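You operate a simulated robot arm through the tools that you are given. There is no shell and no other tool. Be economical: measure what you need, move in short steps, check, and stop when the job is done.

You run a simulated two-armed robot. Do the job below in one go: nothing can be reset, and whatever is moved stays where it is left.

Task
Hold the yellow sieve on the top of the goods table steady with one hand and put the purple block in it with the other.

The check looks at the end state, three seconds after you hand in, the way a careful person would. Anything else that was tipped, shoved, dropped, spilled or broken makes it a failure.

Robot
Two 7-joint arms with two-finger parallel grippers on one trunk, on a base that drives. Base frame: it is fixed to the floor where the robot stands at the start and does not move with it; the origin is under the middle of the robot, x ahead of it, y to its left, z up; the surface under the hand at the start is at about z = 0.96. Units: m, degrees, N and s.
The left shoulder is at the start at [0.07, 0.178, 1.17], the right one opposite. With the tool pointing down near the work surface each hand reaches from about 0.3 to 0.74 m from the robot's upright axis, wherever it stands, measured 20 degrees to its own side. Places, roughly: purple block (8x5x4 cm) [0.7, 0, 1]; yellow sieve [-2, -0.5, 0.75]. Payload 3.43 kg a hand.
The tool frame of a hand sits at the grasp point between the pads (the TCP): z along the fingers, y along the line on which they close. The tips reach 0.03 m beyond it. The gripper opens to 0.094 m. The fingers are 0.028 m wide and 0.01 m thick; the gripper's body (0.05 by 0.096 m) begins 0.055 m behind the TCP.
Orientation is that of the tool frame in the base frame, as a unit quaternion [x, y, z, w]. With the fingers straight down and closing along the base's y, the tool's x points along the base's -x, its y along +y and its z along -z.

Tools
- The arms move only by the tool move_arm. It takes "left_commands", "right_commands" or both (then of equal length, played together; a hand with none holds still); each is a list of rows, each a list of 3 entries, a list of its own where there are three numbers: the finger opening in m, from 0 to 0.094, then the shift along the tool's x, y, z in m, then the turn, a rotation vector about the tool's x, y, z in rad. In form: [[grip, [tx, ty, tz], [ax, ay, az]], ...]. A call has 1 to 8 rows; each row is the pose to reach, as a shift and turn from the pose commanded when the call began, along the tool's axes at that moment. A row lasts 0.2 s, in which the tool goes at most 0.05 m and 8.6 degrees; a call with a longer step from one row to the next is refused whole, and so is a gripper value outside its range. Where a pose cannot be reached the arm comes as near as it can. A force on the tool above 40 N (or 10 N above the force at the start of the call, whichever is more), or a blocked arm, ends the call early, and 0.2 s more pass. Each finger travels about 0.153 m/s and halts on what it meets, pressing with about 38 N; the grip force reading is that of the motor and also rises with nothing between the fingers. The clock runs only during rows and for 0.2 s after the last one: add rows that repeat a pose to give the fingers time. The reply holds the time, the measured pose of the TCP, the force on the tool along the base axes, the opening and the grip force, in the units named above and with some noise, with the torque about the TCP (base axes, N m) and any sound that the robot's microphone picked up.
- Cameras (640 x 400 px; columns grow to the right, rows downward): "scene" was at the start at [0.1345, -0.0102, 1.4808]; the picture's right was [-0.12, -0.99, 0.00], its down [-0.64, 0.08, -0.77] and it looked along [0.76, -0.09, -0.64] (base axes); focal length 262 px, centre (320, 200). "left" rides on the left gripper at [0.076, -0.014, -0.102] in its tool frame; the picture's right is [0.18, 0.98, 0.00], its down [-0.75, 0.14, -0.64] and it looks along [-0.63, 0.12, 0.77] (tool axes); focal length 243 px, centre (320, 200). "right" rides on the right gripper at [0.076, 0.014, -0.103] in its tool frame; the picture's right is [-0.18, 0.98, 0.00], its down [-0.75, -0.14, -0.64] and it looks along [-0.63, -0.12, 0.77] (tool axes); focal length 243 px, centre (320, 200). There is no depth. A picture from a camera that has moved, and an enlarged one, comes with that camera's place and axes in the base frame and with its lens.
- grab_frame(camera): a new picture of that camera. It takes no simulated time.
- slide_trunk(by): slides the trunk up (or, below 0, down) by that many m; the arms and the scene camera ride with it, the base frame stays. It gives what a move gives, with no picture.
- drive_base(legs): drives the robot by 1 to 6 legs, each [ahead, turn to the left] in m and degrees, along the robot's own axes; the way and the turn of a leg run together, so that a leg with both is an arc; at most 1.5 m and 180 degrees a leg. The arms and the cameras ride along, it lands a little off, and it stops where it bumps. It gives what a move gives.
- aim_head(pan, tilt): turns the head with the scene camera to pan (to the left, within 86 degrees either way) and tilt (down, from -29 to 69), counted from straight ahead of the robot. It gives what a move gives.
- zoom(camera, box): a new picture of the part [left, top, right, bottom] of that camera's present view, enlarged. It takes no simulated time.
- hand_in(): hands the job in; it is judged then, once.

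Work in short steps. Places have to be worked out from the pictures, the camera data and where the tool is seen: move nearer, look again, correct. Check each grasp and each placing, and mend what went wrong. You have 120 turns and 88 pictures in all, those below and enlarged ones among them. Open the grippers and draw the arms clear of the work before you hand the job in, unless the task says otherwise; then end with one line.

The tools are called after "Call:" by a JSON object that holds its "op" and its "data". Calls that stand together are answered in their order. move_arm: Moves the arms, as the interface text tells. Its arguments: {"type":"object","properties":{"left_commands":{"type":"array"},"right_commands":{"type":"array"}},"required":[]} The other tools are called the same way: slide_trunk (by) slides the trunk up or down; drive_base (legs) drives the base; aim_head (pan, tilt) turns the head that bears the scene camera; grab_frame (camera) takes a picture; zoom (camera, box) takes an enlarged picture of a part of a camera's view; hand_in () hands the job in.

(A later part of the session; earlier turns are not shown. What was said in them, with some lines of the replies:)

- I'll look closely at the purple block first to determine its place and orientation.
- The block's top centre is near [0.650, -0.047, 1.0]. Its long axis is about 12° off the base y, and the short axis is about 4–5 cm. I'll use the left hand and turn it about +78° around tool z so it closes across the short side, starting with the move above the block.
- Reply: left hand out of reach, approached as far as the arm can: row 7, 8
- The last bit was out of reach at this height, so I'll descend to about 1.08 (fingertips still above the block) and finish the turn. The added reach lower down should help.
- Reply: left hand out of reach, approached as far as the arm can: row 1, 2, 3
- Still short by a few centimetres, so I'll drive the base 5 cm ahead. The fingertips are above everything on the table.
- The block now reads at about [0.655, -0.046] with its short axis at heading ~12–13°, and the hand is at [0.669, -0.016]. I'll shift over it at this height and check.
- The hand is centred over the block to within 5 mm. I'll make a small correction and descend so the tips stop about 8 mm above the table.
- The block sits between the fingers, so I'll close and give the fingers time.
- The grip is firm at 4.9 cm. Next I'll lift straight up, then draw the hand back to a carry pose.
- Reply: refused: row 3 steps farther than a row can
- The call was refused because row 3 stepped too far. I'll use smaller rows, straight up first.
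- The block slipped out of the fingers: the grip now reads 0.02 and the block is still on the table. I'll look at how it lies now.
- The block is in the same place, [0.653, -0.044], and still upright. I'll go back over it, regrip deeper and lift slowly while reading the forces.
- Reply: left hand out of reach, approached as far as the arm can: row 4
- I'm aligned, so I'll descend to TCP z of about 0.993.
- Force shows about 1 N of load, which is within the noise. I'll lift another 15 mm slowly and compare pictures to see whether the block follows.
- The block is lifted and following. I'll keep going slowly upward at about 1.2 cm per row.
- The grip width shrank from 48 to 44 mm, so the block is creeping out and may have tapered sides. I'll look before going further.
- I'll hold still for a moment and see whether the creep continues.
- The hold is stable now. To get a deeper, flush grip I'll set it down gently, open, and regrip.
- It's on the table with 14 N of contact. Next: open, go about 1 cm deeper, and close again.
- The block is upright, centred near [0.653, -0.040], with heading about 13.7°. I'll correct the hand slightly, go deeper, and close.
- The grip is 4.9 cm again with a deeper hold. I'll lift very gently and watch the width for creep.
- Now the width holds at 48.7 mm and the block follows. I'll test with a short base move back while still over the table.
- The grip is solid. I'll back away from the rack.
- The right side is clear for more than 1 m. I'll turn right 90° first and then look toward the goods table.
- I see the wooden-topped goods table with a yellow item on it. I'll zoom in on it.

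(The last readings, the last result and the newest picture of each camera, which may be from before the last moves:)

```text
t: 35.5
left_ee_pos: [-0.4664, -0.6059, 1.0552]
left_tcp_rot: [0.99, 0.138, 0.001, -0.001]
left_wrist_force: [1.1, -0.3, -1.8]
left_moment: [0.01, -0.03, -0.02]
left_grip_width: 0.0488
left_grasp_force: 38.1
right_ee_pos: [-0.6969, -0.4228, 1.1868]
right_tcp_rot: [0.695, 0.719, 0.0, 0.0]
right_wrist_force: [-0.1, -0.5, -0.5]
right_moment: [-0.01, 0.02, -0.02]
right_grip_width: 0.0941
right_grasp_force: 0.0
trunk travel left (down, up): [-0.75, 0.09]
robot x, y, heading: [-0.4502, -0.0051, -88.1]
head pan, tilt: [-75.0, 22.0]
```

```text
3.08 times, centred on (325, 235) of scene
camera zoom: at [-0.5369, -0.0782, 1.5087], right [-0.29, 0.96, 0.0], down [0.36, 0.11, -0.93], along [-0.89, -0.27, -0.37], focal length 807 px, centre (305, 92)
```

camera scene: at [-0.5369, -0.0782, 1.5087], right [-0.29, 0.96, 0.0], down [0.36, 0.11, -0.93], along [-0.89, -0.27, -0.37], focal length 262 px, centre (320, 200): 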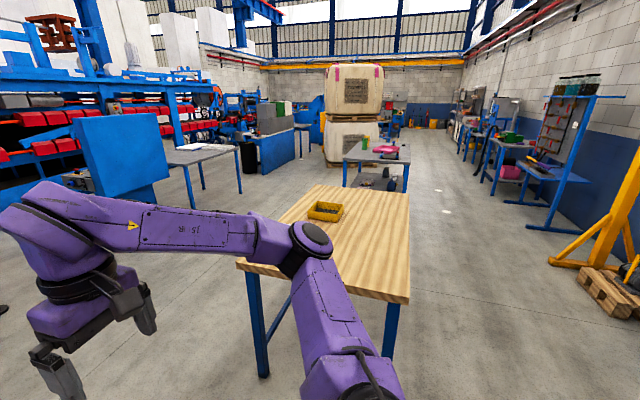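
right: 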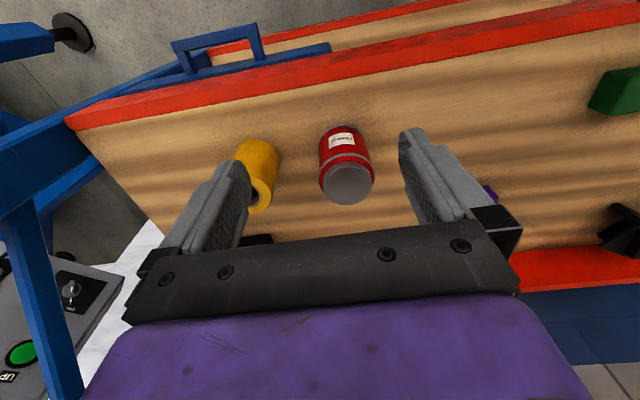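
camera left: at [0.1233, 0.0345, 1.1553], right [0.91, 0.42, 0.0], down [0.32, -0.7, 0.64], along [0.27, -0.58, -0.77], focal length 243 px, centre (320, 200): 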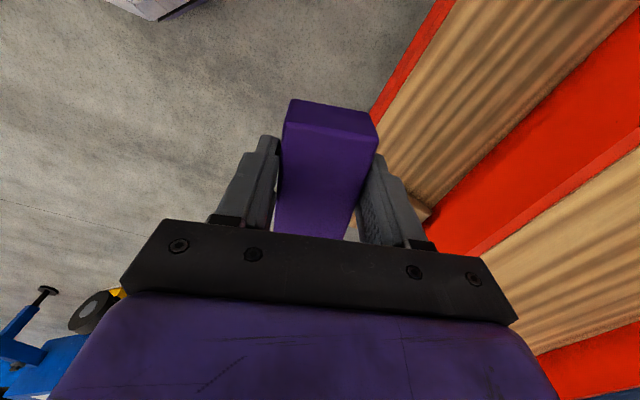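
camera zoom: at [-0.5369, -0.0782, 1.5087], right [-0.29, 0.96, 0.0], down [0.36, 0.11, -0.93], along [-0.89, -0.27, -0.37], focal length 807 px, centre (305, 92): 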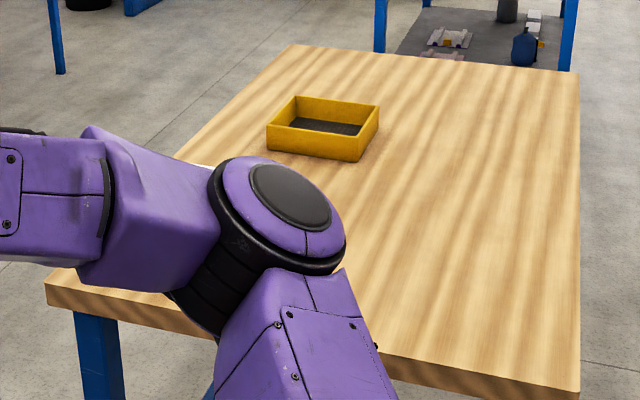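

The sieve is a square yellow frame centred near [-2.1, -0.5], on a table spanning about x -1.44…-2.7 and y -0.78…0.03. Its nearest table edge is the y = -0.78 side, and the floor there looks clear, so I'll approach from that side via [-1.1, -1.3].

Call:
{"op": "drive_base", "data": {"legs": [[0, -28], [1.4, 0]]}}

Call:
{"op": "aim_head", "data": {"pan": -60, "tilt": 25}}

Call:
{"op": "grab_frame", "data": {"camera": "scene"}}

```text
t: 43.8
left_ee_pos: [-1.3253, -1.7615, 1.0536]
left_tcp_rot: [0.995, -0.097, 0.0, 0.0]
left_wrist_force: [-0.7, 0.2, -0.8]
left_moment: [-0.03, 0.0, -0.02]
left_grip_width: 0.0487
left_grasp_force: 37.7
right_ee_pos: [-1.4503, -1.4922, 1.1888]
right_tcp_rot: [0.843, 0.538, -0.001, 0.0]
right_wrist_force: [0.0, -0.3, -0.4]
right_moment: [-0.01, 0.03, -0.01]
right_grip_width: 0.0941
right_grasp_force: 0.1
trunk travel left (down, up): [-0.75, 0.09]
robot x, y, heading: [-1.0342, -1.229, -114.9]
head pan, tilt: [-75.0, 22.0]
```

```text
t: 44.5
left_ee_pos: [-1.3251, -1.7611, 1.0542]
left_tcp_rot: [0.995, -0.097, 0.001, -0.001]
left_wrist_force: [0.0, 0.7, -1.8]
left_moment: [0.0, -0.02, 0.02]
left_grip_width: 0.049
left_grasp_force: 37.8
right_ee_pos: [-1.4488, -1.4936, 1.1881]
right_tcp_rot: [0.844, 0.537, 0.0, 0.0]
right_wrist_force: [-0.2, 0.4, 0.1]
right_moment: [0.0, 0.0, 0.0]
right_grip_width: 0.0938
right_grasp_force: 0.0
trunk travel left (down, up): [-0.75, 0.09]
robot x, y, heading: [-1.0329, -1.2308, -115.1]
head pan, tilt: [-60.0, 25.0]
```

```text
54 pictures are left
camera scene: at [-1.1495, -1.2836, 1.5038], right [-0.09, 1.0, 0.0], down [0.42, 0.04, -0.91], along [-0.9, -0.08, -0.42], focal length 262 px, centre (320, 200)
```

scene: 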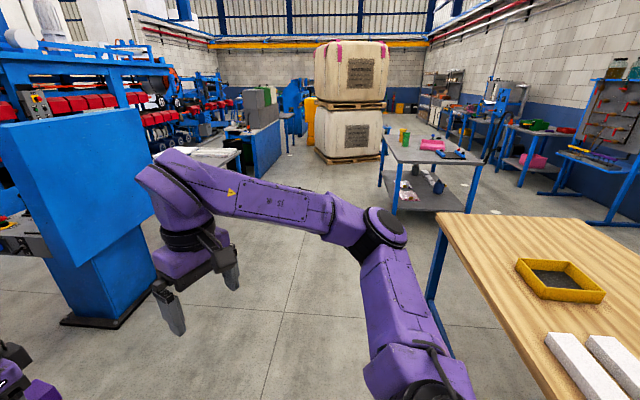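

The way is clear. I'll turn to face -x and drive alongside the table, level with the sieve.

Call:
{"op": "drive_base", "data": {"legs": [[0, -65], [0.98, 0]]}}

Call:
{"op": "aim_head", "data": {"pan": -80, "tilt": 40}}

Call:
{"op": "grab_frame", "data": {"camera": "scene"}}

```text
t: 52.5
left_ee_pos: [-2.6302, -1.2298, 1.0532]
left_tcp_rot: [0.795, -0.606, 0.0, 0.0]
left_wrist_force: [0.4, 0.4, -0.5]
left_moment: [0.02, -0.01, -0.02]
left_grip_width: 0.0488
left_grasp_force: 38.2
right_ee_pos: [-2.4457, -0.9988, 1.1894]
right_tcp_rot: [1.0, 0.014, -0.001, 0.0]
right_wrist_force: [0.5, 0.3, 0.2]
right_moment: [-0.02, 0.0, 0.0]
right_grip_width: 0.0942
right_grasp_force: 0.0
trunk travel left (down, up): [-0.75, 0.09]
robot x, y, heading: [-2.0257, -1.248, -178.2]
head pan, tilt: [-60.0, 25.0]
```

```text
t: 53.3
left_ee_pos: [-2.6305, -1.2291, 1.0541]
left_tcp_rot: [0.795, -0.606, 0.001, 0.0]
left_wrist_force: [-0.2, -0.1, -0.8]
left_moment: [-0.01, -0.02, -0.01]
left_grip_width: 0.0486
left_grasp_force: 37.8
right_ee_pos: [-2.4467, -0.9997, 1.1887]
right_tcp_rot: [1.0, 0.013, 0.0, 0.0]
right_wrist_force: [-0.2, -0.5, 1.0]
right_moment: [-0.02, -0.01, -0.03]
right_grip_width: 0.0942
right_grasp_force: 0.0
trunk travel left (down, up): [-0.75, 0.09]
robot x, y, heading: [-2.0237, -1.2509, -178.4]
head pan, tilt: [-80.0, 40.0]
```

```text
53 pictures are left
camera scene: at [-2.0927, -1.1693, 1.4805], right [0.98, 0.2, 0.0], down [0.13, -0.63, -0.77], along [-0.16, 0.75, -0.64], focal length 262 px, centre (320, 200)
```

scene: 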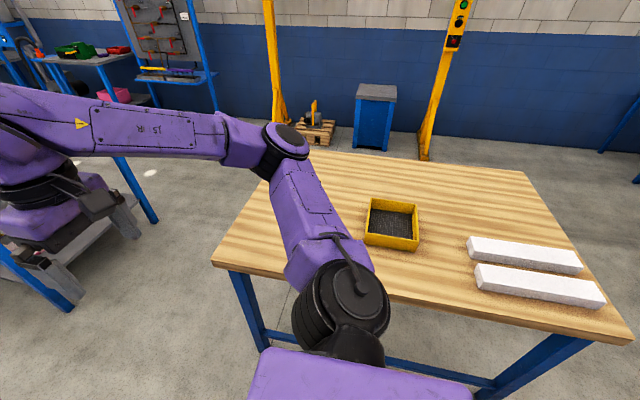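

The sieve is near [-1.98, -0.43] and the table edge is at y ≈ -0.75. Two white blocks lie to the right, which I must avoid. I'll turn to face the table.

Call:
{"op": "drive_base", "data": {"legs": [[0, -91]]}}

Call:
{"op": "aim_head", "data": {"pan": 0, "tilt": 55}}

Call:
{"op": "grab_frame", "data": {"camera": "scene"}}

```text
t: 57.6
left_ee_pos: [-1.9832, -0.6462, 1.0529]
left_tcp_rot: [-0.118, 0.993, -0.001, -0.001]
left_wrist_force: [0.3, -1.2, -1.7]
left_moment: [0.06, 0.02, -0.02]
left_grip_width: 0.0491
left_grasp_force: 38.3
right_ee_pos: [-1.7586, -0.8371, 1.1884]
right_tcp_rot: [-0.705, 0.71, -0.001, 0.0]
right_wrist_force: [-0.7, -0.1, -0.1]
right_moment: [0.0, -0.01, -0.01]
right_grip_width: 0.0941
right_grasp_force: 0.0
trunk travel left (down, up): [-0.75, 0.09]
robot x, y, heading: [-2.0266, -1.2504, 89.8]
head pan, tilt: [-80.0, 40.0]
```

```text
t: 59.1
left_ee_pos: [-1.9834, -0.6472, 1.0539]
left_tcp_rot: [-0.118, 0.993, -0.001, -0.001]
left_wrist_force: [0.0, -0.2, -1.9]
left_moment: [0.01, -0.01, -0.04]
left_grip_width: 0.0487
left_grasp_force: 37.9
right_ee_pos: [-1.759, -0.8387, 1.1885]
right_tcp_rot: [-0.705, 0.709, -0.001, 0.0]
right_wrist_force: [0.7, -0.2, 0.0]
right_moment: [0.01, 0.01, 0.03]
right_grip_width: 0.0939
right_grasp_force: 0.1
trunk travel left (down, up): [-0.75, 0.09]
robot x, y, heading: [-2.0256, -1.2511, 89.7]
head pan, tilt: [0.0, 55.0]
```

```text
52 pictures are left
camera scene: at [-2.0239, -1.1289, 1.4598], right [1.0, -0.01, 0.0], down [-0.01, -0.82, -0.57], along [0.0, 0.57, -0.82], focal length 262 px, centre (320, 200)
```

scene: 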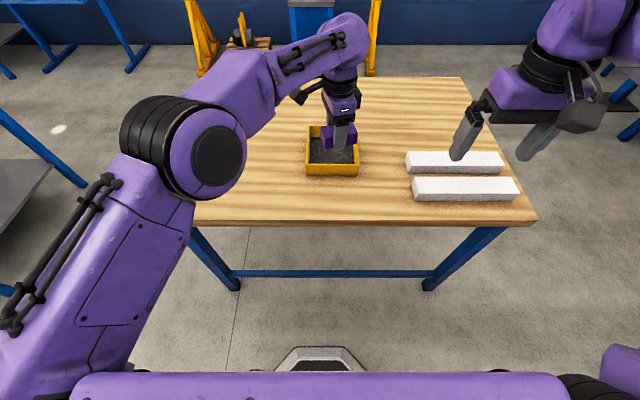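

The sieve centre is about [-1.98, -0.427], roughly 0.18–0.2 m square, and the chassis has room in front of the low table bar. I'll turn 6° right and drive 0.2 m closer.

Call:
{"op": "drive_base", "data": {"legs": [[0, -6], [0.19, 0]]}}

Call:
{"op": "grab_frame", "data": {"camera": "scene"}}

Call:
{"op": "grab_frame", "data": {"camera": "right"}}

Call:
{"op": "grab_frame", "data": {"camera": "left"}}

```text
t: 61.2
left_ee_pos: [-1.9024, -0.4665, 1.0555]
left_tcp_rot: [-0.067, 0.998, -0.001, -0.001]
left_wrist_force: [0.3, 1.0, -0.5]
left_moment: [0.0, 0.03, -0.03]
left_grip_width: 0.0492
left_grasp_force: 38.0
right_ee_pos: [-1.7002, -0.6794, 1.1885]
right_tcp_rot: [-0.669, 0.744, 0.0, 0.0]
right_wrist_force: [-0.7, 0.2, 0.5]
right_moment: [0.0, 0.01, -0.01]
right_grip_width: 0.0939
right_grasp_force: 0.0
trunk travel left (down, up): [-0.75, 0.09]
robot x, y, heading: [-2.0041, -1.0636, 84.0]
head pan, tilt: [0.0, 55.0]
```

```text
51 pictures are left
camera scene: at [-1.9922, -0.943, 1.46], right [0.99, -0.11, 0.0], down [-0.09, -0.81, -0.57], along [0.06, 0.57, -0.82], focal length 262 px, centre (320, 200)
```

scene: 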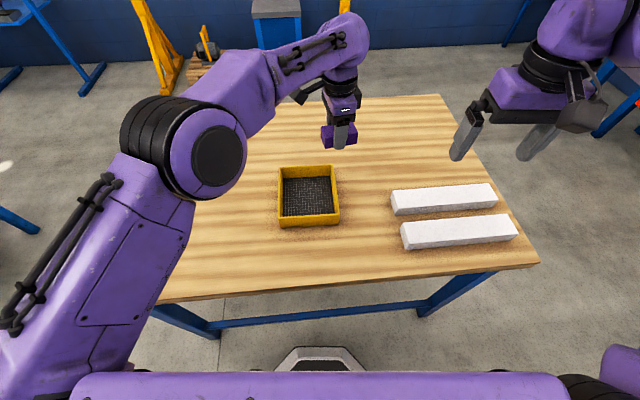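

```text
50 pictures are left
camera right: at [-1.723, -0.7538, 1.2927], right [-0.96, 0.29, 0.0], down [0.22, 0.73, 0.64], along [0.18, 0.62, -0.77], focal length 243 px, centre (320, 200)
```

right: 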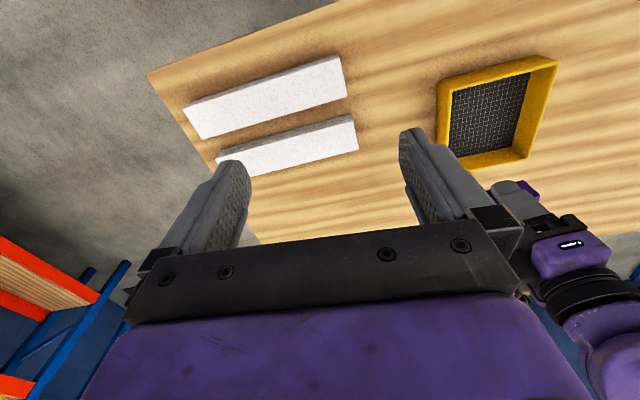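

```text
49 pictures are left
camera left: at [-1.9772, -0.4906, 1.156], right [-0.31, 0.95, 0.0], down [0.73, 0.24, 0.64], along [0.61, 0.2, -0.77], focal length 243 px, centre (320, 200)
```

left: 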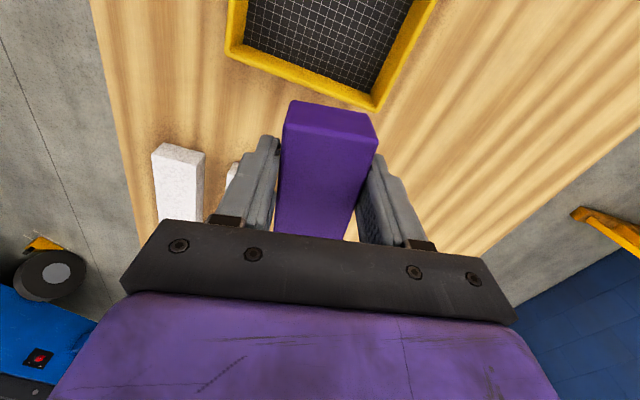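

I'll zoom in on the sieve to measure it.

Call:
{"op": "zoom", "data": {"camera": "scene", "box": [250, 145, 378, 245]}}

```text
4.00 times, centred on (314, 195) of scene
camera zoom: at [-1.9922, -0.943, 1.46], right [0.99, -0.11, 0.0], down [-0.09, -0.81, -0.57], along [0.06, 0.57, -0.82], focal length 1049 px, centre (344, 220)
```

zoom: 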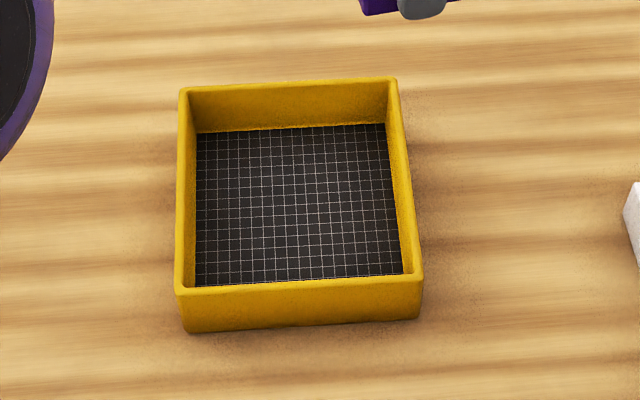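

The sieve spans x -2.067…-1.890 and y -0.547…-0.355, with its rim at z≈0.815 and its wall ~6 cm high. I'll lower the trunk 0.12 m, which leaves the block about 8 cm above the rim.

Call:
{"op": "slide_trunk", "data": {"by": -0.12}}

Call:
{"op": "zoom", "data": {"camera": "left", "box": [220, 60, 440, 250]}}

```text
t: 62.7
left_ee_pos: [-1.9037, -0.4655, 0.9348]
left_tcp_rot: [-0.067, 0.998, 0.0, 0.0]
left_wrist_force: [-0.2, 0.0, -0.4]
left_moment: [-0.02, 0.03, 0.01]
left_grip_width: 0.0491
left_grasp_force: 38.1
right_ee_pos: [-1.6999, -0.6772, 1.0686]
right_tcp_rot: [-0.669, 0.744, 0.001, 0.002]
right_wrist_force: [0.5, -1.2, 0.2]
right_moment: [-0.02, -0.03, 0.01]
right_grip_width: 0.0937
right_grasp_force: 0.1
trunk travel left (down, up): [-0.63, 0.21]
robot x, y, heading: [-2.0035, -1.0634, 83.8]
head pan, tilt: [0.0, 55.0]
```

```text
2.11 times, centred on (330, 155) of left
camera zoom: at [-1.9769, -0.4897, 1.0356], right [-0.31, 0.95, 0.0], down [0.73, 0.24, 0.64], along [0.61, 0.2, -0.77], focal length 511 px, centre (299, 295)
```

zoom: 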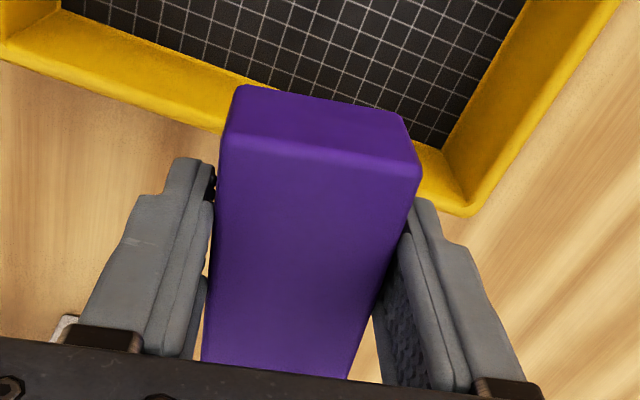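

The block is still steady in the grip. I'll move the left hand slowly left, over the sieve's interior, to free the right wall.

Call:
{"op": "move_arm", "data": {"left_commands": [[0.0, [0.006, 0.002, 0], [0, 0, 0]], [0.0, [0.018, 0.006, 0], [0, 0, 0]], [0.0, [0.032, 0.01, 0], [0, 0, 0]], [0.0, [0.047, 0.014, 0], [0, 0, 0]], [0.0, [0.062, 0.018, 0], [0, 0, 0]], [0.0, [0.077, 0.021, 0], [0, 0, 0]], [0.0, [0.09, 0.024, 0], [0, 0, 0]], [0.0, [0.096, 0.025, 0], [0, 0, 0]]]}}

Call:
{"op": "move_arm", "data": {"right_commands": [[0.06, [-0.01, 0.02, 0], [0, 0, 0]], [0.06, [-0.04, 0.04, 0], [0, 0, -0.02]], [0.06, [-0.07, 0.065, 0.02], [0, 0, -0.04]], [0.06, [-0.1, 0.09, 0.04], [0, 0, -0.065]], [0.06, [-0.125, 0.11, 0.06], [0, 0, -0.065]], [0.06, [-0.15, 0.13, 0.08], [0, 0, -0.065]], [0.06, [-0.165, 0.15, 0.1], [0, 0, -0.065]], [0.06, [-0.165, 0.17, 0.11], [0, 0, -0.065]]]}}

Call:
{"op": "grab_frame", "data": {"camera": "scene"}}

Call:
{"op": "grab_frame", "data": {"camera": "right"}}

```text
t: 64.5
left_ee_pos: [-2.0014, -0.4527, 0.9342]
left_tcp_rot: [-0.068, 0.998, -0.001, -0.001]
left_wrist_force: [-0.3, -0.3, -2.6]
left_moment: [0.0, 0.01, 0.0]
left_grip_width: 0.0489
left_grasp_force: 38.5
right_ee_pos: [-1.6993, -0.679, 1.0681]
right_tcp_rot: [-0.668, 0.744, 0.0, -0.001]
right_wrist_force: [0.0, -0.4, -0.3]
right_moment: [-0.01, -0.02, 0.0]
right_grip_width: 0.0941
right_grasp_force: 0.1
trunk travel left (down, up): [-0.63, 0.21]
robot x, y, heading: [-2.0045, -1.059, 84.1]
head pan, tilt: [0.0, 55.0]
```

```text
t: 66.3
left_ee_pos: [-2.0017, -0.4523, 0.9332]
left_tcp_rot: [-0.067, 0.998, -0.001, -0.001]
left_wrist_force: [0.4, 0.1, -2.4]
left_moment: [0.0, 0.02, -0.01]
left_grip_width: 0.0487
left_grasp_force: 38.4
right_ee_pos: [-1.8526, -0.4968, 0.9587]
right_tcp_rot: [-0.692, 0.722, 0.0, 0.0]
right_wrist_force: [0.5, -0.4, 0.0]
right_moment: [-0.01, -0.03, 0.01]
right_grip_width: 0.0599
right_grasp_force: 0.1
trunk travel left (down, up): [-0.63, 0.21]
robot x, y, heading: [-2.0058, -1.0651, 84.2]
head pan, tilt: [0.0, 55.0]
```

```text
46 pictures are left
camera scene: at [-1.9927, -0.9413, 1.3398], right [0.99, -0.11, 0.0], down [-0.09, -0.81, -0.57], along [0.06, 0.57, -0.82], focal length 262 px, centre (320, 200)
```

scene: 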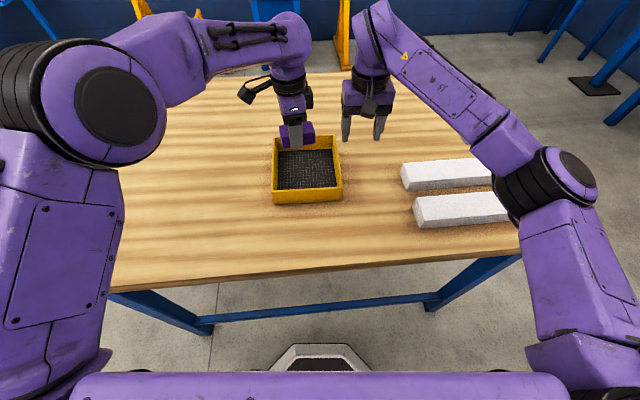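

```text
45 pictures are left
camera right: at [-1.8716, -0.5717, 1.0621], right [-0.97, 0.23, 0.0], down [0.17, 0.75, 0.64], along [0.15, 0.63, -0.77], focal length 243 px, centre (320, 200)
```

right: 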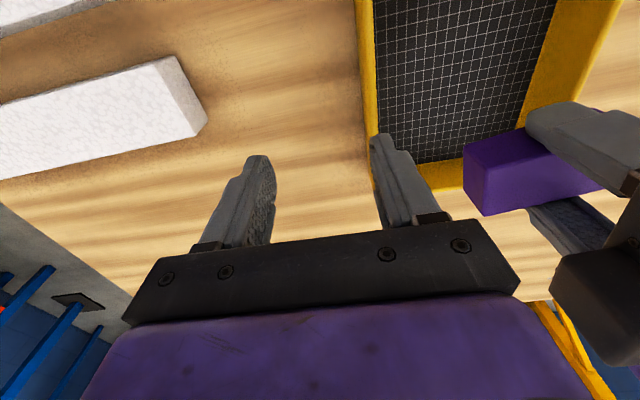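

The right wall's centre is at x≈-1.895. I'll shift the right hand over it and come down, straddling it until the TCP is just at rim height.

Call:
{"op": "move_arm", "data": {"right_commands": [[0.06, [-0.003, 0.02, 0], [0, 0, 0]], [0.06, [-0.003, 0.042, 0], [0, 0, 0]], [0.06, [-0.003, 0.042, 0.03], [0, 0, 0]], [0.06, [-0.003, 0.042, 0.06], [0, 0, 0]], [0.06, [-0.003, 0.042, 0.08], [0, 0, 0]], [0.06, [-0.003, 0.042, 0.08], [0, 0, 0]]]}}

Call:
{"op": "grab_frame", "data": {"camera": "right"}}

Call:
{"op": "zoom", "data": {"camera": "scene", "box": [240, 80, 400, 210]}}

```text
t: 67.7
left_ee_pos: [-2.001, -0.4524, 0.9336]
left_tcp_rot: [-0.068, 0.998, -0.001, 0.001]
left_wrist_force: [0.2, -0.3, -0.6]
left_moment: [0.03, 0.02, -0.03]
left_grip_width: 0.0489
left_grasp_force: 37.8
right_ee_pos: [-1.8941, -0.489, 0.8798]
right_tcp_rot: [-0.692, 0.722, 0.0, 0.001]
right_wrist_force: [0.2, -0.6, -0.1]
right_moment: [0.02, 0.01, 0.01]
right_grip_width: 0.0599
right_grasp_force: 0.0
trunk travel left (down, up): [-0.63, 0.21]
robot x, y, heading: [-2.0046, -1.062, 84.1]
head pan, tilt: [0.0, 55.0]
```

```text
44 pictures are left
camera right: at [-1.9125, -0.564, 0.9844], right [-0.97, 0.23, 0.0], down [0.17, 0.75, 0.64], along [0.14, 0.63, -0.77], focal length 243 px, centre (320, 200)
```

right: 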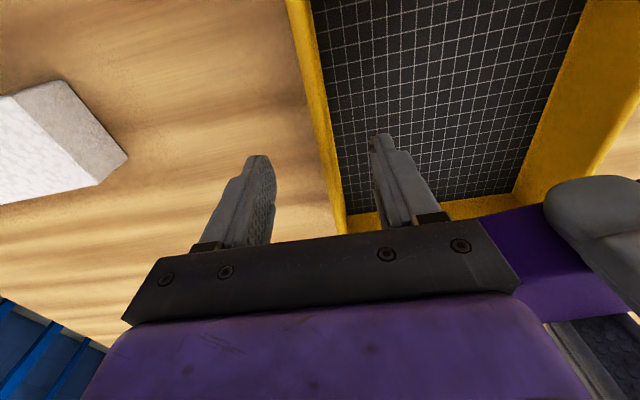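

```text
3.08 times, centred on (320, 145) of scene
camera zoom: at [-1.992, -0.9416, 1.3398], right [0.99, -0.11, 0.0], down [-0.09, -0.81, -0.57], along [0.06, 0.57, -0.82], focal length 807 px, centre (320, 369)
```

zoom: 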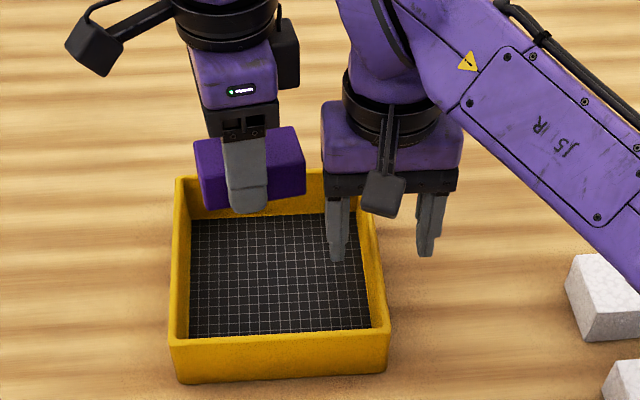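

The fingers straddle the wall well, needing only a ~3 mm correction. I'll go down to TCP z≈0.82.

Call:
{"op": "move_arm", "data": {"right_commands": [[0.06, [0, 0.003, 0.02], [0, 0, 0]], [0.06, [0, 0.003, 0.04], [0, 0, 0]], [0.06, [0, 0.003, 0.058], [0, 0, 0]], [0.06, [0, 0.003, 0.058], [0, 0, 0]]]}}

Call:
{"op": "grab_frame", "data": {"camera": "right"}}

Call:
{"op": "zoom", "data": {"camera": "scene", "box": [240, 80, 400, 210]}}

```text
t: 68.5
left_ee_pos: [-2.0009, -0.4541, 0.934]
left_tcp_rot: [-0.067, 0.998, 0.0, -0.001]
left_wrist_force: [-0.8, -0.3, -0.2]
left_moment: [-0.03, 0.05, 0.03]
left_grip_width: 0.0489
left_grasp_force: 38.6
right_ee_pos: [-1.9007, -0.4885, 0.8362]
right_tcp_rot: [-0.693, 0.721, 0.01, 0.003]
right_wrist_force: [1.2, -5.2, 18.8]
right_moment: [-0.49, 0.62, 0.17]
right_grip_width: 0.0598
right_grasp_force: 0.2
trunk travel left (down, up): [-0.63, 0.21]
robot x, y, heading: [-2.0084, -1.062, 83.9]
head pan, tilt: [0.0, 55.0]
stopped in row 4 (right hand): the force on the tool passed its limit at 50 N (the readings are from after the stop); the commanded pose is now the measured one
```

```text
42 pictures are left
camera right: at [-1.9163, -0.5664, 0.9384], right [-0.97, 0.22, 0.02], down [0.18, 0.74, 0.65], along [0.14, 0.64, -0.76], focal length 243 px, centre (320, 200)
```

right: 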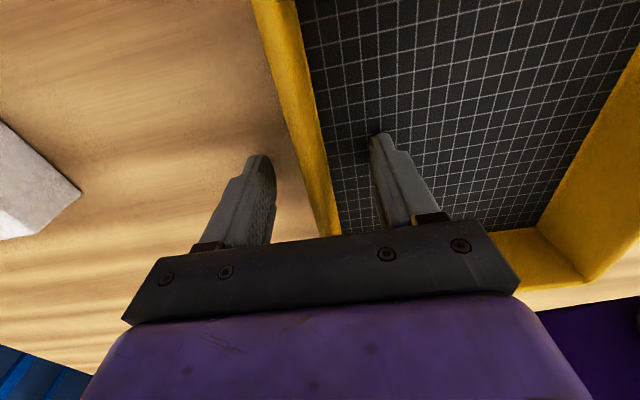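

```text
3.08 times, centred on (320, 145) of scene
camera zoom: at [-1.9918, -0.9435, 1.3401], right [0.99, -0.11, 0.0], down [-0.09, -0.81, -0.57], along [0.06, 0.57, -0.82], focal length 807 px, centre (320, 369)
```

zoom: 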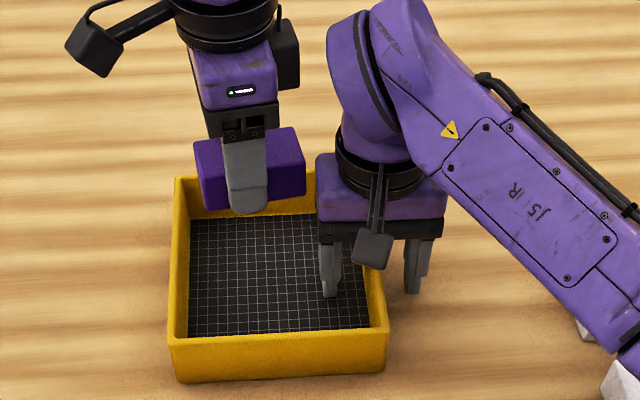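

The inner fingertip touched the mesh at z≈0.806, so the sieve sits higher than I judged, with the rim near 0.85. The wall is already well between the fingers, so I'll raise 1 cm to unload and then close on it.

Call:
{"op": "move_arm", "data": {"right_commands": [[0.06, [0, 0, -0.006], [0, 0, 0]], [0.06, [0, 0, -0.01], [0, 0, 0]], [0.045, [0, 0, -0.01], [0, 0, 0]], [0.03, [0, 0, -0.01], [0, 0, 0]]]}}

Call:
{"op": "grab_frame", "data": {"camera": "right"}}

```text
t: 69.5
left_ee_pos: [-2.0015, -0.4525, 0.9322]
left_tcp_rot: [-0.067, 0.998, -0.001, 0.0]
left_wrist_force: [0.2, 0.0, -1.5]
left_moment: [0.0, 0.0, 0.01]
left_grip_width: 0.0487
left_grasp_force: 37.8
right_ee_pos: [-1.8971, -0.4878, 0.8436]
right_tcp_rot: [-0.692, 0.722, 0.009, 0.002]
right_wrist_force: [0.4, -1.1, -0.6]
right_moment: [0.0, 0.0, 0.01]
right_grip_width: 0.03
right_grasp_force: 0.1
trunk travel left (down, up): [-0.63, 0.21]
robot x, y, heading: [-2.006, -1.0649, 84.1]
head pan, tilt: [0.0, 55.0]
```

```text
40 pictures are left
camera right: at [-1.9153, -0.5645, 0.9466], right [-0.97, 0.23, 0.01], down [0.18, 0.74, 0.65], along [0.14, 0.64, -0.76], focal length 243 px, centre (320, 200)
```

right: 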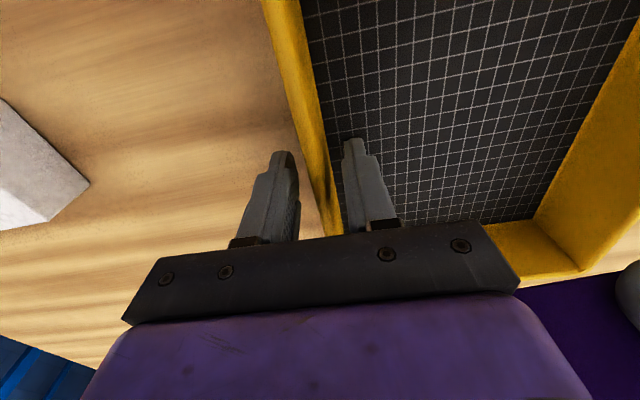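

The wall is nicely centred between the fingers, so I'll close on it.

Call:
{"op": "move_arm", "data": {"right_commands": [[0.022, [0, 0, 0], [0, 0, 0]], [0.015, [0, 0, 0], [0, 0, 0]], [0.008, [0, 0, 0], [0, 0, 0]], [0.0, [0, 0, 0], [0, 0, 0]], [0.0, [0, 0, 0], [0, 0, 0]]]}}

Call:
{"op": "grab_frame", "data": {"camera": "right"}}

Call:
{"op": "zoom", "data": {"camera": "scene", "box": [240, 80, 400, 210]}}

Call:
{"op": "grab_frame", "data": {"camera": "left"}}

```text
t: 70.7
left_ee_pos: [-2.0008, -0.4522, 0.9335]
left_tcp_rot: [-0.067, 0.998, -0.001, 0.0]
left_wrist_force: [0.6, 0.7, -1.7]
left_moment: [-0.02, 0.02, 0.02]
left_grip_width: 0.0488
left_grasp_force: 38.3
right_ee_pos: [-1.8977, -0.4874, 0.8428]
right_tcp_rot: [-0.692, 0.722, 0.008, 0.003]
right_wrist_force: [0.3, 0.0, 0.0]
right_moment: [0.01, -0.15, 0.04]
right_grip_width: 0.0109
right_grasp_force: 37.7
trunk travel left (down, up): [-0.63, 0.21]
robot x, y, heading: [-2.0028, -1.0613, 83.8]
head pan, tilt: [0.0, 55.0]
```

```text
39 pictures are left
camera right: at [-1.9155, -0.5646, 0.9467], right [-0.97, 0.23, 0.01], down [0.18, 0.74, 0.65], along [0.14, 0.64, -0.76], focal length 243 px, centre (320, 200)
```

right: 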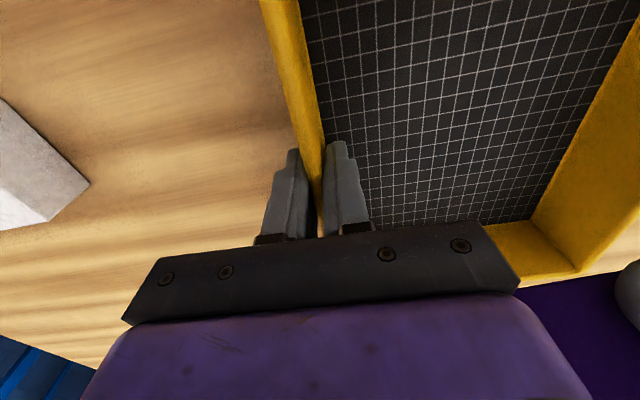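

```text
3.08 times, centred on (320, 145) of scene
camera zoom: at [-1.9919, -0.9415, 1.3398], right [0.99, -0.11, 0.0], down [-0.09, -0.81, -0.57], along [0.06, 0.57, -0.82], focal length 807 px, centre (320, 369)
```

zoom: 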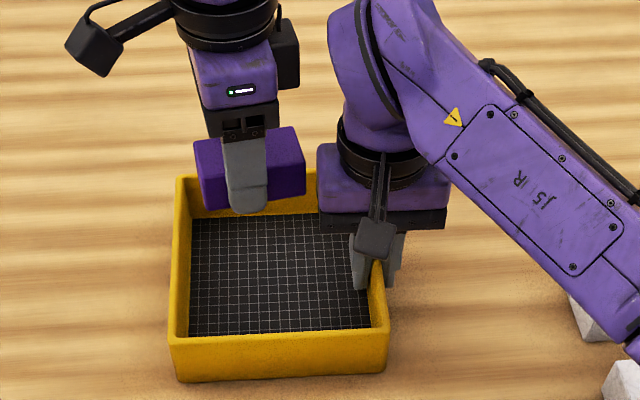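

```text
37 pictures are left
camera left: at [-2.0752, -0.4771, 1.0352], right [-0.31, 0.95, 0.0], down [0.73, 0.24, 0.64], along [0.61, 0.2, -0.77], focal length 243 px, centre (320, 200)
```

left: 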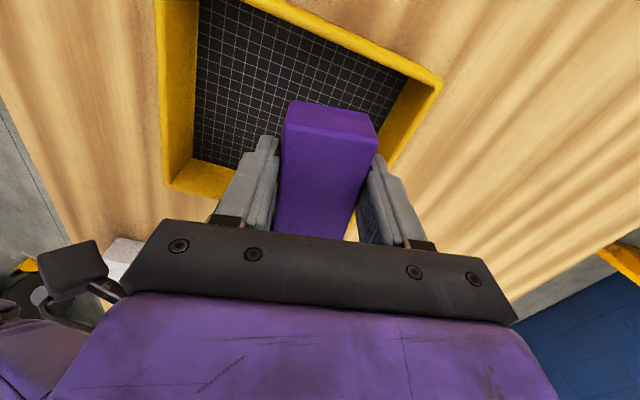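

The sieve is gripped (1.1 cm wall), and two views now agree on rim z = 0.85, with the interior about x -2.047…-1.905 and y -0.558…-0.392. To give the left hand room, I'll slide the right grip ~4 cm along the wall toward the robot and re-close.

Call:
{"op": "move_arm", "data": {"right_commands": [[0.015, [0, 0, 0], [0, 0, 0]], [0.03, [0, 0, 0], [0, 0, 0]], [0.03, [0.02, 0, 0], [0, 0, 0]], [0.03, [0.04, 0, 0], [0, 0, 0]], [0.02, [0.04, 0, 0], [0, 0, 0]], [0.01, [0.04, 0, 0], [0, 0, 0]], [0.0, [0.04, 0, 0], [0, 0, 0]], [0.0, [0.04, 0, 0], [0, 0, 0]]]}}

Call:
{"op": "zoom", "data": {"camera": "scene", "box": [240, 60, 400, 210]}}

```text
t: 72.5
left_ee_pos: [-2.0017, -0.4524, 0.9332]
left_tcp_rot: [-0.067, 0.998, -0.001, 0.0]
left_wrist_force: [0.2, 0.7, -1.5]
left_moment: [-0.02, -0.01, -0.02]
left_grip_width: 0.0488
left_grasp_force: 37.9
right_ee_pos: [-1.9, -0.5289, 0.8439]
right_tcp_rot: [-0.692, 0.722, 0.009, 0.002]
right_wrist_force: [-0.3, 0.0, -0.5]
right_moment: [0.02, -0.14, 0.03]
right_grip_width: 0.0106
right_grasp_force: 38.1
trunk travel left (down, up): [-0.63, 0.21]
robot x, y, heading: [-1.9984, -1.0641, 84.0]
head pan, tilt: [0.0, 55.0]
```

```text
2.67 times, centred on (320, 135) of scene
camera zoom: at [-1.9919, -0.9415, 1.3398], right [0.99, -0.11, 0.0], down [-0.09, -0.81, -0.57], along [0.06, 0.57, -0.82], focal length 699 px, centre (320, 373)
```

zoom: 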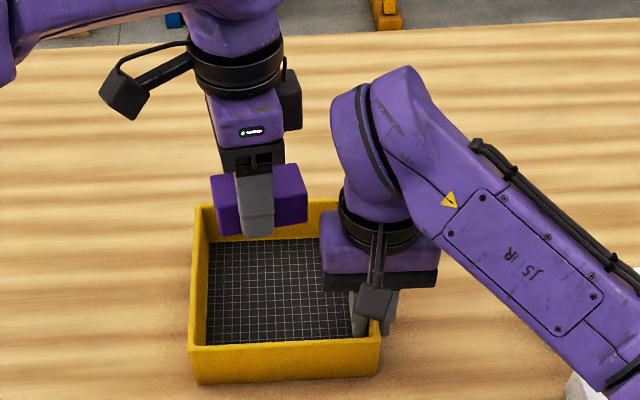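

Now the left hand: a small shift to the clear part of the interior, then down 5 cm slowly, and a check.

Call:
{"op": "move_arm", "data": {"left_commands": [[0.0, [-0.003, -0.005, 0], [0, 0, 0]], [0.0, [-0.0066, -0.011, 0.006], [0, 0, 0]], [0.0, [-0.0066, -0.011, 0.014], [0, 0, 0]], [0.0, [-0.0066, -0.011, 0.022], [0, 0, 0]], [0.0, [-0.0066, -0.011, 0.03], [0, 0, 0]], [0.0, [-0.0066, -0.011, 0.038], [0, 0, 0]], [0.0, [-0.0066, -0.011, 0.046], [0, 0, 0]], [0.0, [-0.0066, -0.011, 0.05], [0, 0, 0]]]}}

Call:
{"op": "grab_frame", "data": {"camera": "left"}}

Call:
{"op": "zoom", "data": {"camera": "scene", "box": [240, 60, 400, 210]}}

```text
t: 74.3
left_ee_pos: [-1.9931, -0.4645, 0.8834]
left_tcp_rot: [-0.067, 0.998, 0.0, 0.001]
left_wrist_force: [0.5, 0.8, -1.1]
left_moment: [0.0, -0.01, -0.03]
left_grip_width: 0.0491
left_grasp_force: 38.1
right_ee_pos: [-1.9005, -0.5281, 0.8439]
right_tcp_rot: [-0.692, 0.722, 0.008, 0.002]
right_wrist_force: [0.2, 0.5, -0.1]
right_moment: [-0.05, -0.16, 0.01]
right_grip_width: 0.0107
right_grasp_force: 38.0
trunk travel left (down, up): [-0.63, 0.21]
robot x, y, heading: [-2.0057, -1.0614, 84.0]
head pan, tilt: [0.0, 55.0]
```

```text
35 pictures are left
camera left: at [-2.0673, -0.4887, 0.9857], right [-0.31, 0.95, 0.0], down [0.73, 0.24, 0.64], along [0.61, 0.2, -0.77], focal length 243 px, centre (320, 200)
```

left: 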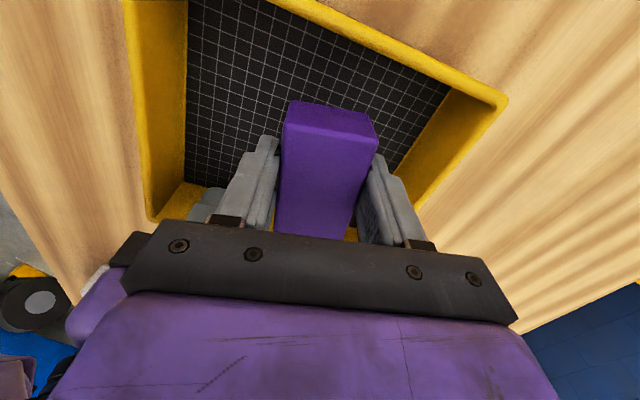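

```text
2.67 times, centred on (320, 135) of scene
camera zoom: at [-1.9919, -0.9414, 1.3398], right [0.99, -0.11, 0.0], down [-0.09, -0.81, -0.57], along [0.06, 0.57, -0.82], focal length 699 px, centre (320, 373)
```

zoom: 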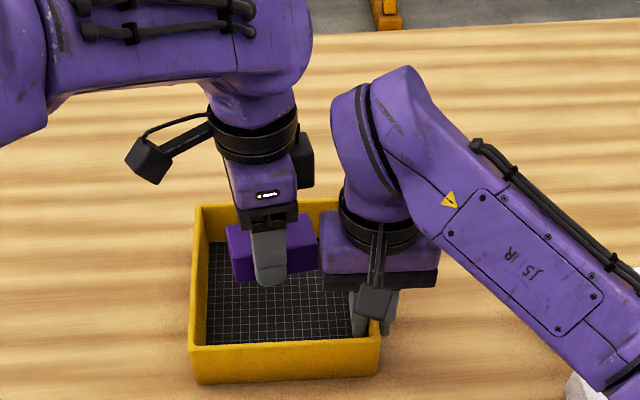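

There's about 2 cm of room on the left, so I'll shift 1 cm left, then descend to near the mesh.

Call:
{"op": "move_arm", "data": {"left_commands": [[0.0, [0.005, 0, 0], [0, 0, 0]], [0.0, [0.01, 0, 0.002], [0, 0, 0]], [0.0, [0.01, 0, 0.01], [0, 0, 0]], [0.0, [0.01, 0, 0.018], [0, 0, 0]], [0.0, [0.01, 0, 0.026], [0, 0, 0]], [0.0, [0.01, 0, 0.034], [0, 0, 0]], [0.0, [0.01, 0, 0.038], [0, 0, 0]], [0.0, [0.01, 0, 0.04], [0, 0, 0]]]}}

Call:
{"op": "grab_frame", "data": {"camera": "left"}}

Call:
{"op": "zoom", "data": {"camera": "scene", "box": [240, 60, 400, 210]}}

```text
t: 76.1
left_ee_pos: [-2.0031, -0.4643, 0.8431]
left_tcp_rot: [-0.067, 0.998, -0.001, 0.0]
left_wrist_force: [0.4, 0.0, -2.1]
left_moment: [0.01, 0.02, -0.01]
left_grip_width: 0.049
left_grasp_force: 38.8
right_ee_pos: [-1.9007, -0.5298, 0.8432]
right_tcp_rot: [-0.693, 0.721, 0.008, 0.002]
right_wrist_force: [0.1, -0.6, 1.1]
right_moment: [-0.02, -0.17, 0.0]
right_grip_width: 0.0109
right_grasp_force: 38.0
trunk travel left (down, up): [-0.63, 0.21]
robot x, y, heading: [-2.004, -1.0624, 83.8]
head pan, tilt: [0.0, 55.0]
```

```text
33 pictures are left
camera left: at [-2.0769, -0.4885, 0.9451], right [-0.31, 0.95, 0.0], down [0.73, 0.24, 0.64], along [0.61, 0.2, -0.77], focal length 243 px, centre (320, 200)
```

left: 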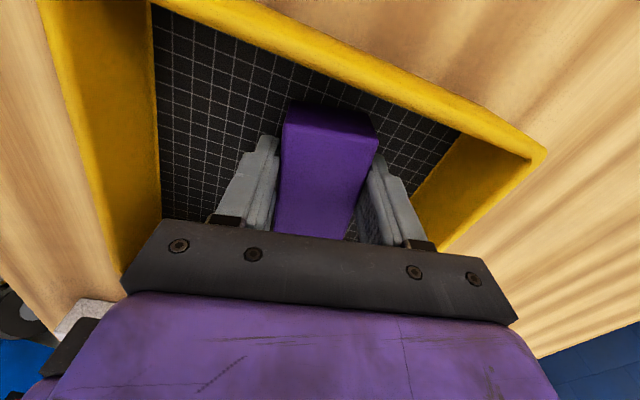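

```text
2.67 times, centred on (320, 135) of scene
camera zoom: at [-1.9919, -0.9414, 1.3398], right [0.99, -0.11, 0.0], down [-0.09, -0.81, -0.57], along [0.06, 0.57, -0.82], focal length 699 px, centre (320, 373)
```

zoom: 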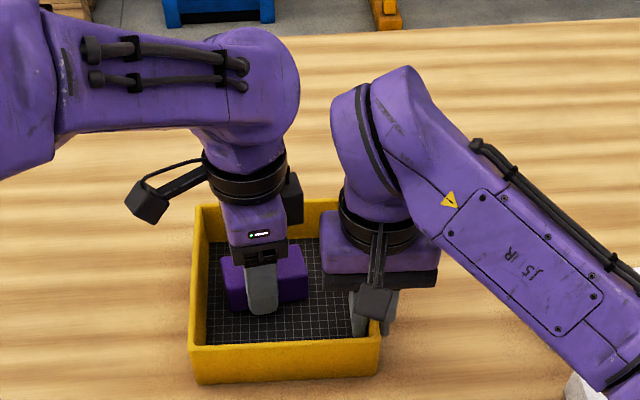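

The block is inside the frame, a few mm above the mesh. I'll lower in 2 mm steps until I feel contact.

Call:
{"op": "move_arm", "data": {"left_commands": [[0.0, [0, 0, 0.002], [0, 0, 0]], [0.0, [0, 0, 0.004], [0, 0, 0]], [0.0, [0, 0, 0.006], [0, 0, 0]], [0.0, [0, 0, 0.006], [0, 0, 0]]]}}

```text
t: 77.1
left_ee_pos: [-2.0023, -0.4647, 0.839]
left_tcp_rot: [-0.066, 0.998, 0.002, 0.0]
left_wrist_force: [1.1, -3.4, 14.3]
left_moment: [-0.16, -0.13, -0.13]
left_grip_width: 0.0486
left_grasp_force: 37.8
right_ee_pos: [-1.8989, -0.5298, 0.8435]
right_tcp_rot: [-0.692, 0.722, 0.008, 0.003]
right_wrist_force: [-2.8, 5.7, -6.6]
right_moment: [-0.21, -0.14, -0.08]
right_grip_width: 0.0108
right_grasp_force: 38.0
trunk travel left (down, up): [-0.63, 0.21]
robot x, y, heading: [-2.0029, -1.0603, 83.7]
head pan, tilt: [0.0, 55.0]
```

It's resting on the mesh (14 N). I'll back off slightly and open gently while the right hand keeps holding.

Call:
{"op": "move_arm", "data": {"left_commands": [[0.0, [0, 0, -0.003], [0, 0, 0]], [0.03, [0, 0, -0.003], [0, 0, 0]], [0.052, [0, 0, -0.003], [0, 0, 0]], [0.066, [0, 0, -0.003], [0, 0, 0]], [0.07, [0, 0, -0.003], [0, 0, 0]], [0.07, [0, 0, -0.003], [0, 0, 0]]]}}

Call:
{"op": "grab_frame", "data": {"camera": "left"}}

```text
t: 78.5
left_ee_pos: [-2.004, -0.4648, 0.8401]
left_tcp_rot: [-0.067, 0.998, 0.0, -0.001]
left_wrist_force: [-0.4, 0.2, 0.4]
left_moment: [0.01, 0.02, 0.01]
left_grip_width: 0.07
left_grasp_force: 0.0
right_ee_pos: [-1.9, -0.529, 0.8436]
right_tcp_rot: [-0.691, 0.723, 0.007, 0.002]
right_wrist_force: [0.3, 0.6, -0.4]
right_moment: [0.04, -0.15, -0.03]
right_grip_width: 0.0109
right_grasp_force: 37.8
trunk travel left (down, up): [-0.63, 0.21]
robot x, y, heading: [-2.0031, -1.0601, 84.3]
head pan, tilt: [0.0, 55.0]
```

```text
31 pictures are left
camera left: at [-2.0769, -0.4889, 0.9422], right [-0.31, 0.95, 0.0], down [0.73, 0.24, 0.64], along [0.61, 0.2, -0.77], focal length 243 px, centre (320, 200)
```

left: 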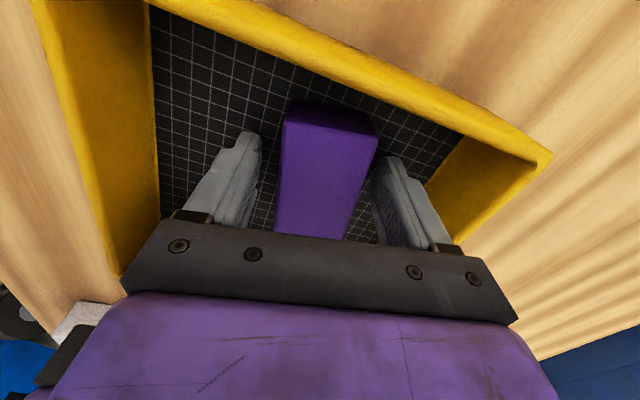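

The block is released and lies in the sieve. I'll lift the left hand straight up, slowly at first.

Call:
{"op": "move_arm", "data": {"left_commands": [[0.07, [0, 0, -0.01], [0, 0, 0]], [0.07, [0, 0, -0.025], [0, 0, 0]], [0.07, [0, 0, -0.045], [0, 0, 0]], [0.07, [0, 0, -0.07], [0, 0, 0]], [0.07, [0, 0, -0.1], [0, 0, 0]], [0.07, [0, 0, -0.13], [0, 0, 0]], [0.07, [0, -0.01, -0.16], [0, 0, 0]]]}}

Call:
{"op": "grab_frame", "data": {"camera": "left"}}

```text
t: 80.1
left_ee_pos: [-2.0017, -0.4737, 0.999]
left_tcp_rot: [-0.067, 0.998, 0.0, 0.0]
left_wrist_force: [0.2, -0.2, 0.4]
left_moment: [0.02, 0.0, 0.0]
left_grip_width: 0.07
left_grasp_force: 0.0
right_ee_pos: [-1.9008, -0.5288, 0.8422]
right_tcp_rot: [-0.692, 0.722, 0.009, 0.002]
right_wrist_force: [0.1, -1.6, -0.8]
right_moment: [0.21, -0.12, 0.0]
right_grip_width: 0.0105
right_grasp_force: 37.7
trunk travel left (down, up): [-0.63, 0.21]
robot x, y, heading: [-2.0047, -1.0602, 84.2]
head pan, tilt: [0.0, 55.0]
```

```text
30 pictures are left
camera left: at [-2.0755, -0.4988, 1.1014], right [-0.31, 0.95, 0.0], down [0.73, 0.24, 0.64], along [0.61, 0.2, -0.77], focal length 243 px, centre (320, 200)
```

left: 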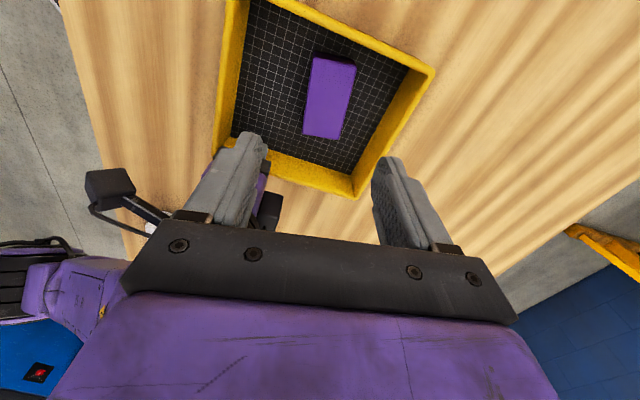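

The block lies flat in the sieve. I'll open the right hand just enough, lift it straight off the wall, and move both hands apart.

Call:
{"op": "move_arm", "data": {"left_commands": [[0.07, [0.02, 0, 0], [0, 0, 0]], [0.07, [0.05, 0, 0], [0, 0, 0]], [0.07, [0.08, 0, 0], [0, 0, 0]], [0.07, [0.1, 0, 0], [0, 0, 0]], [0.07, [0.1, 0, 0], [0, 0, 0]], [0.07, [0.1, 0, 0], [0, 0, 0]], [0.07, [0.1, 0, 0], [0, 0, 0]], [0.07, [0.1, 0, 0], [0, 0, 0]]], "right_commands": [[0.012, [0, 0, 0], [0, 0, 0]], [0.025, [0, 0, 0], [0, 0, 0]], [0.034, [0, 0, 0], [0, 0, 0]], [0.034, [0, 0, -0.01], [0, 0, 0]], [0.034, [0, 0, -0.025], [0, 0, 0]], [0.034, [0, 0, -0.05], [0, 0, 0]], [0.034, [0, 0, -0.08], [0, 0, 0]], [0.034, [0, 0, -0.12], [0, 0, 0]]]}}

Call:
{"op": "grab_frame", "data": {"camera": "scene"}}

```text
t: 81.9
left_ee_pos: [-2.1015, -0.4882, 1.0019]
left_tcp_rot: [-0.068, 0.998, 0.0, 0.0]
left_wrist_force: [-0.2, 0.9, -0.4]
left_moment: [0.01, -0.01, 0.0]
left_grip_width: 0.0699
left_grasp_force: 0.1
right_ee_pos: [-1.8976, -0.5311, 0.961]
right_tcp_rot: [-0.693, 0.721, 0.008, 0.002]
right_wrist_force: [0.1, -0.2, 0.2]
right_moment: [0.02, 0.0, 0.01]
right_grip_width: 0.0339
right_grasp_force: 0.1
trunk travel left (down, up): [-0.63, 0.21]
robot x, y, heading: [-2.0021, -1.0614, 84.0]
head pan, tilt: [0.0, 55.0]
```

```text
29 pictures are left
camera scene: at [-1.9922, -0.9424, 1.3398], right [0.99, -0.11, 0.0], down [-0.09, -0.81, -0.57], along [0.06, 0.57, -0.82], focal length 262 px, centre (320, 200)
```

scene: 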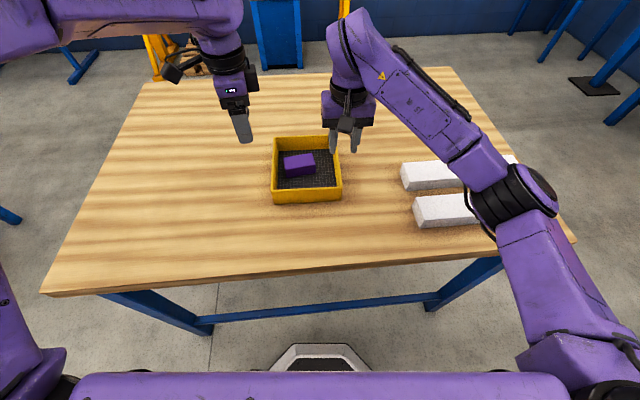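

The block is in the sieve and the sieve is undisturbed. I'll open both grippers fully, raise the trunk, and back away.

Call:
{"op": "move_arm", "data": {"left_commands": [[0.094, [0, 0, 0], [0, 0, 0]], [0.094, [0, 0, 0], [0, 0, 0]]], "right_commands": [[0.06, [0, 0, -0.02], [0, 0, 0]], [0.094, [0, 0, -0.04], [0, 0, 0]]]}}

Call:
{"op": "slide_trunk", "data": {"by": 0.15}}

Call:
{"op": "drive_base", "data": {"legs": [[-0.35, 0]]}}

Call:
{"op": "grab_frame", "data": {"camera": "scene"}}

```text
t: 82.5
left_ee_pos: [-2.1008, -0.4877, 1.0028]
left_tcp_rot: [-0.067, 0.998, -0.001, 0.0]
left_wrist_force: [-0.1, 0.2, -0.4]
left_moment: [-0.01, 0.02, -0.03]
left_grip_width: 0.0939
left_grasp_force: 0.0
right_ee_pos: [-1.8989, -0.5327, 1.0019]
right_tcp_rot: [-0.692, 0.722, 0.008, 0.002]
right_wrist_force: [-1.3, -0.2, 0.4]
right_moment: [0.04, 0.01, 0.01]
right_grip_width: 0.0941
right_grasp_force: 0.1
trunk travel left (down, up): [-0.63, 0.21]
robot x, y, heading: [-2.006, -1.0632, 84.0]
head pan, tilt: [0.0, 55.0]
```

```text
t: 84.3
left_ee_pos: [-2.1011, -0.4883, 1.1518]
left_tcp_rot: [-0.067, 0.998, -0.001, 0.0]
left_wrist_force: [0.2, -0.1, 0.3]
left_moment: [0.01, -0.03, 0.03]
left_grip_width: 0.0939
left_grasp_force: 0.0
right_ee_pos: [-1.8982, -0.5306, 1.1513]
right_tcp_rot: [-0.692, 0.722, 0.008, 0.002]
right_wrist_force: [0.0, 0.0, -0.6]
right_moment: [0.0, 0.0, -0.04]
right_grip_width: 0.0941
right_grasp_force: 0.0
trunk travel left (down, up): [-0.78, 0.06]
robot x, y, heading: [-2.0063, -1.0619, 83.9]
head pan, tilt: [0.0, 55.0]
```

```text
t: 86.5
left_ee_pos: [-2.1356, -0.8321, 1.1512]
left_tcp_rot: [-0.063, 0.998, -0.001, -0.001]
left_wrist_force: [0.3, 0.2, 0.2]
left_moment: [0.02, 0.0, -0.01]
left_grip_width: 0.0939
left_grasp_force: 0.0
right_ee_pos: [-1.9327, -0.8789, 1.152]
right_tcp_rot: [-0.689, 0.725, 0.007, 0.001]
right_wrist_force: [-0.1, 0.9, 0.1]
right_moment: [-0.02, 0.03, 0.03]
right_grip_width: 0.0938
right_grasp_force: 0.0
trunk travel left (down, up): [-0.78, 0.06]
robot x, y, heading: [-2.0454, -1.4045, 83.6]
head pan, tilt: [0.0, 55.0]
```

```text
28 pictures are left
camera scene: at [-2.029, -1.2871, 1.4897], right [0.99, -0.11, 0.0], down [-0.09, -0.81, -0.57], along [0.07, 0.57, -0.82], focal length 262 px, centre (320, 200)
```

scene: 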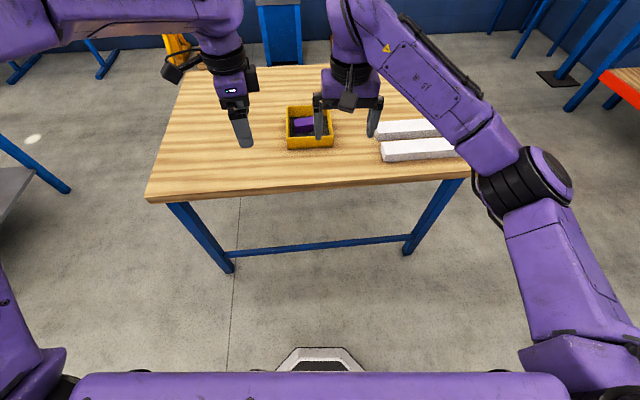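

The arms are clear, the block sits flat in the sieve, and the white blocks are untouched, so I'm handing in.

Call:
{"op": "hand_in", "data": {}}

```text
The job is handed in.
```

The purple block is lying flat in the yellow sieve; the right hand held the sieve while the left put the block in, and both hands are now open and clear of the table.
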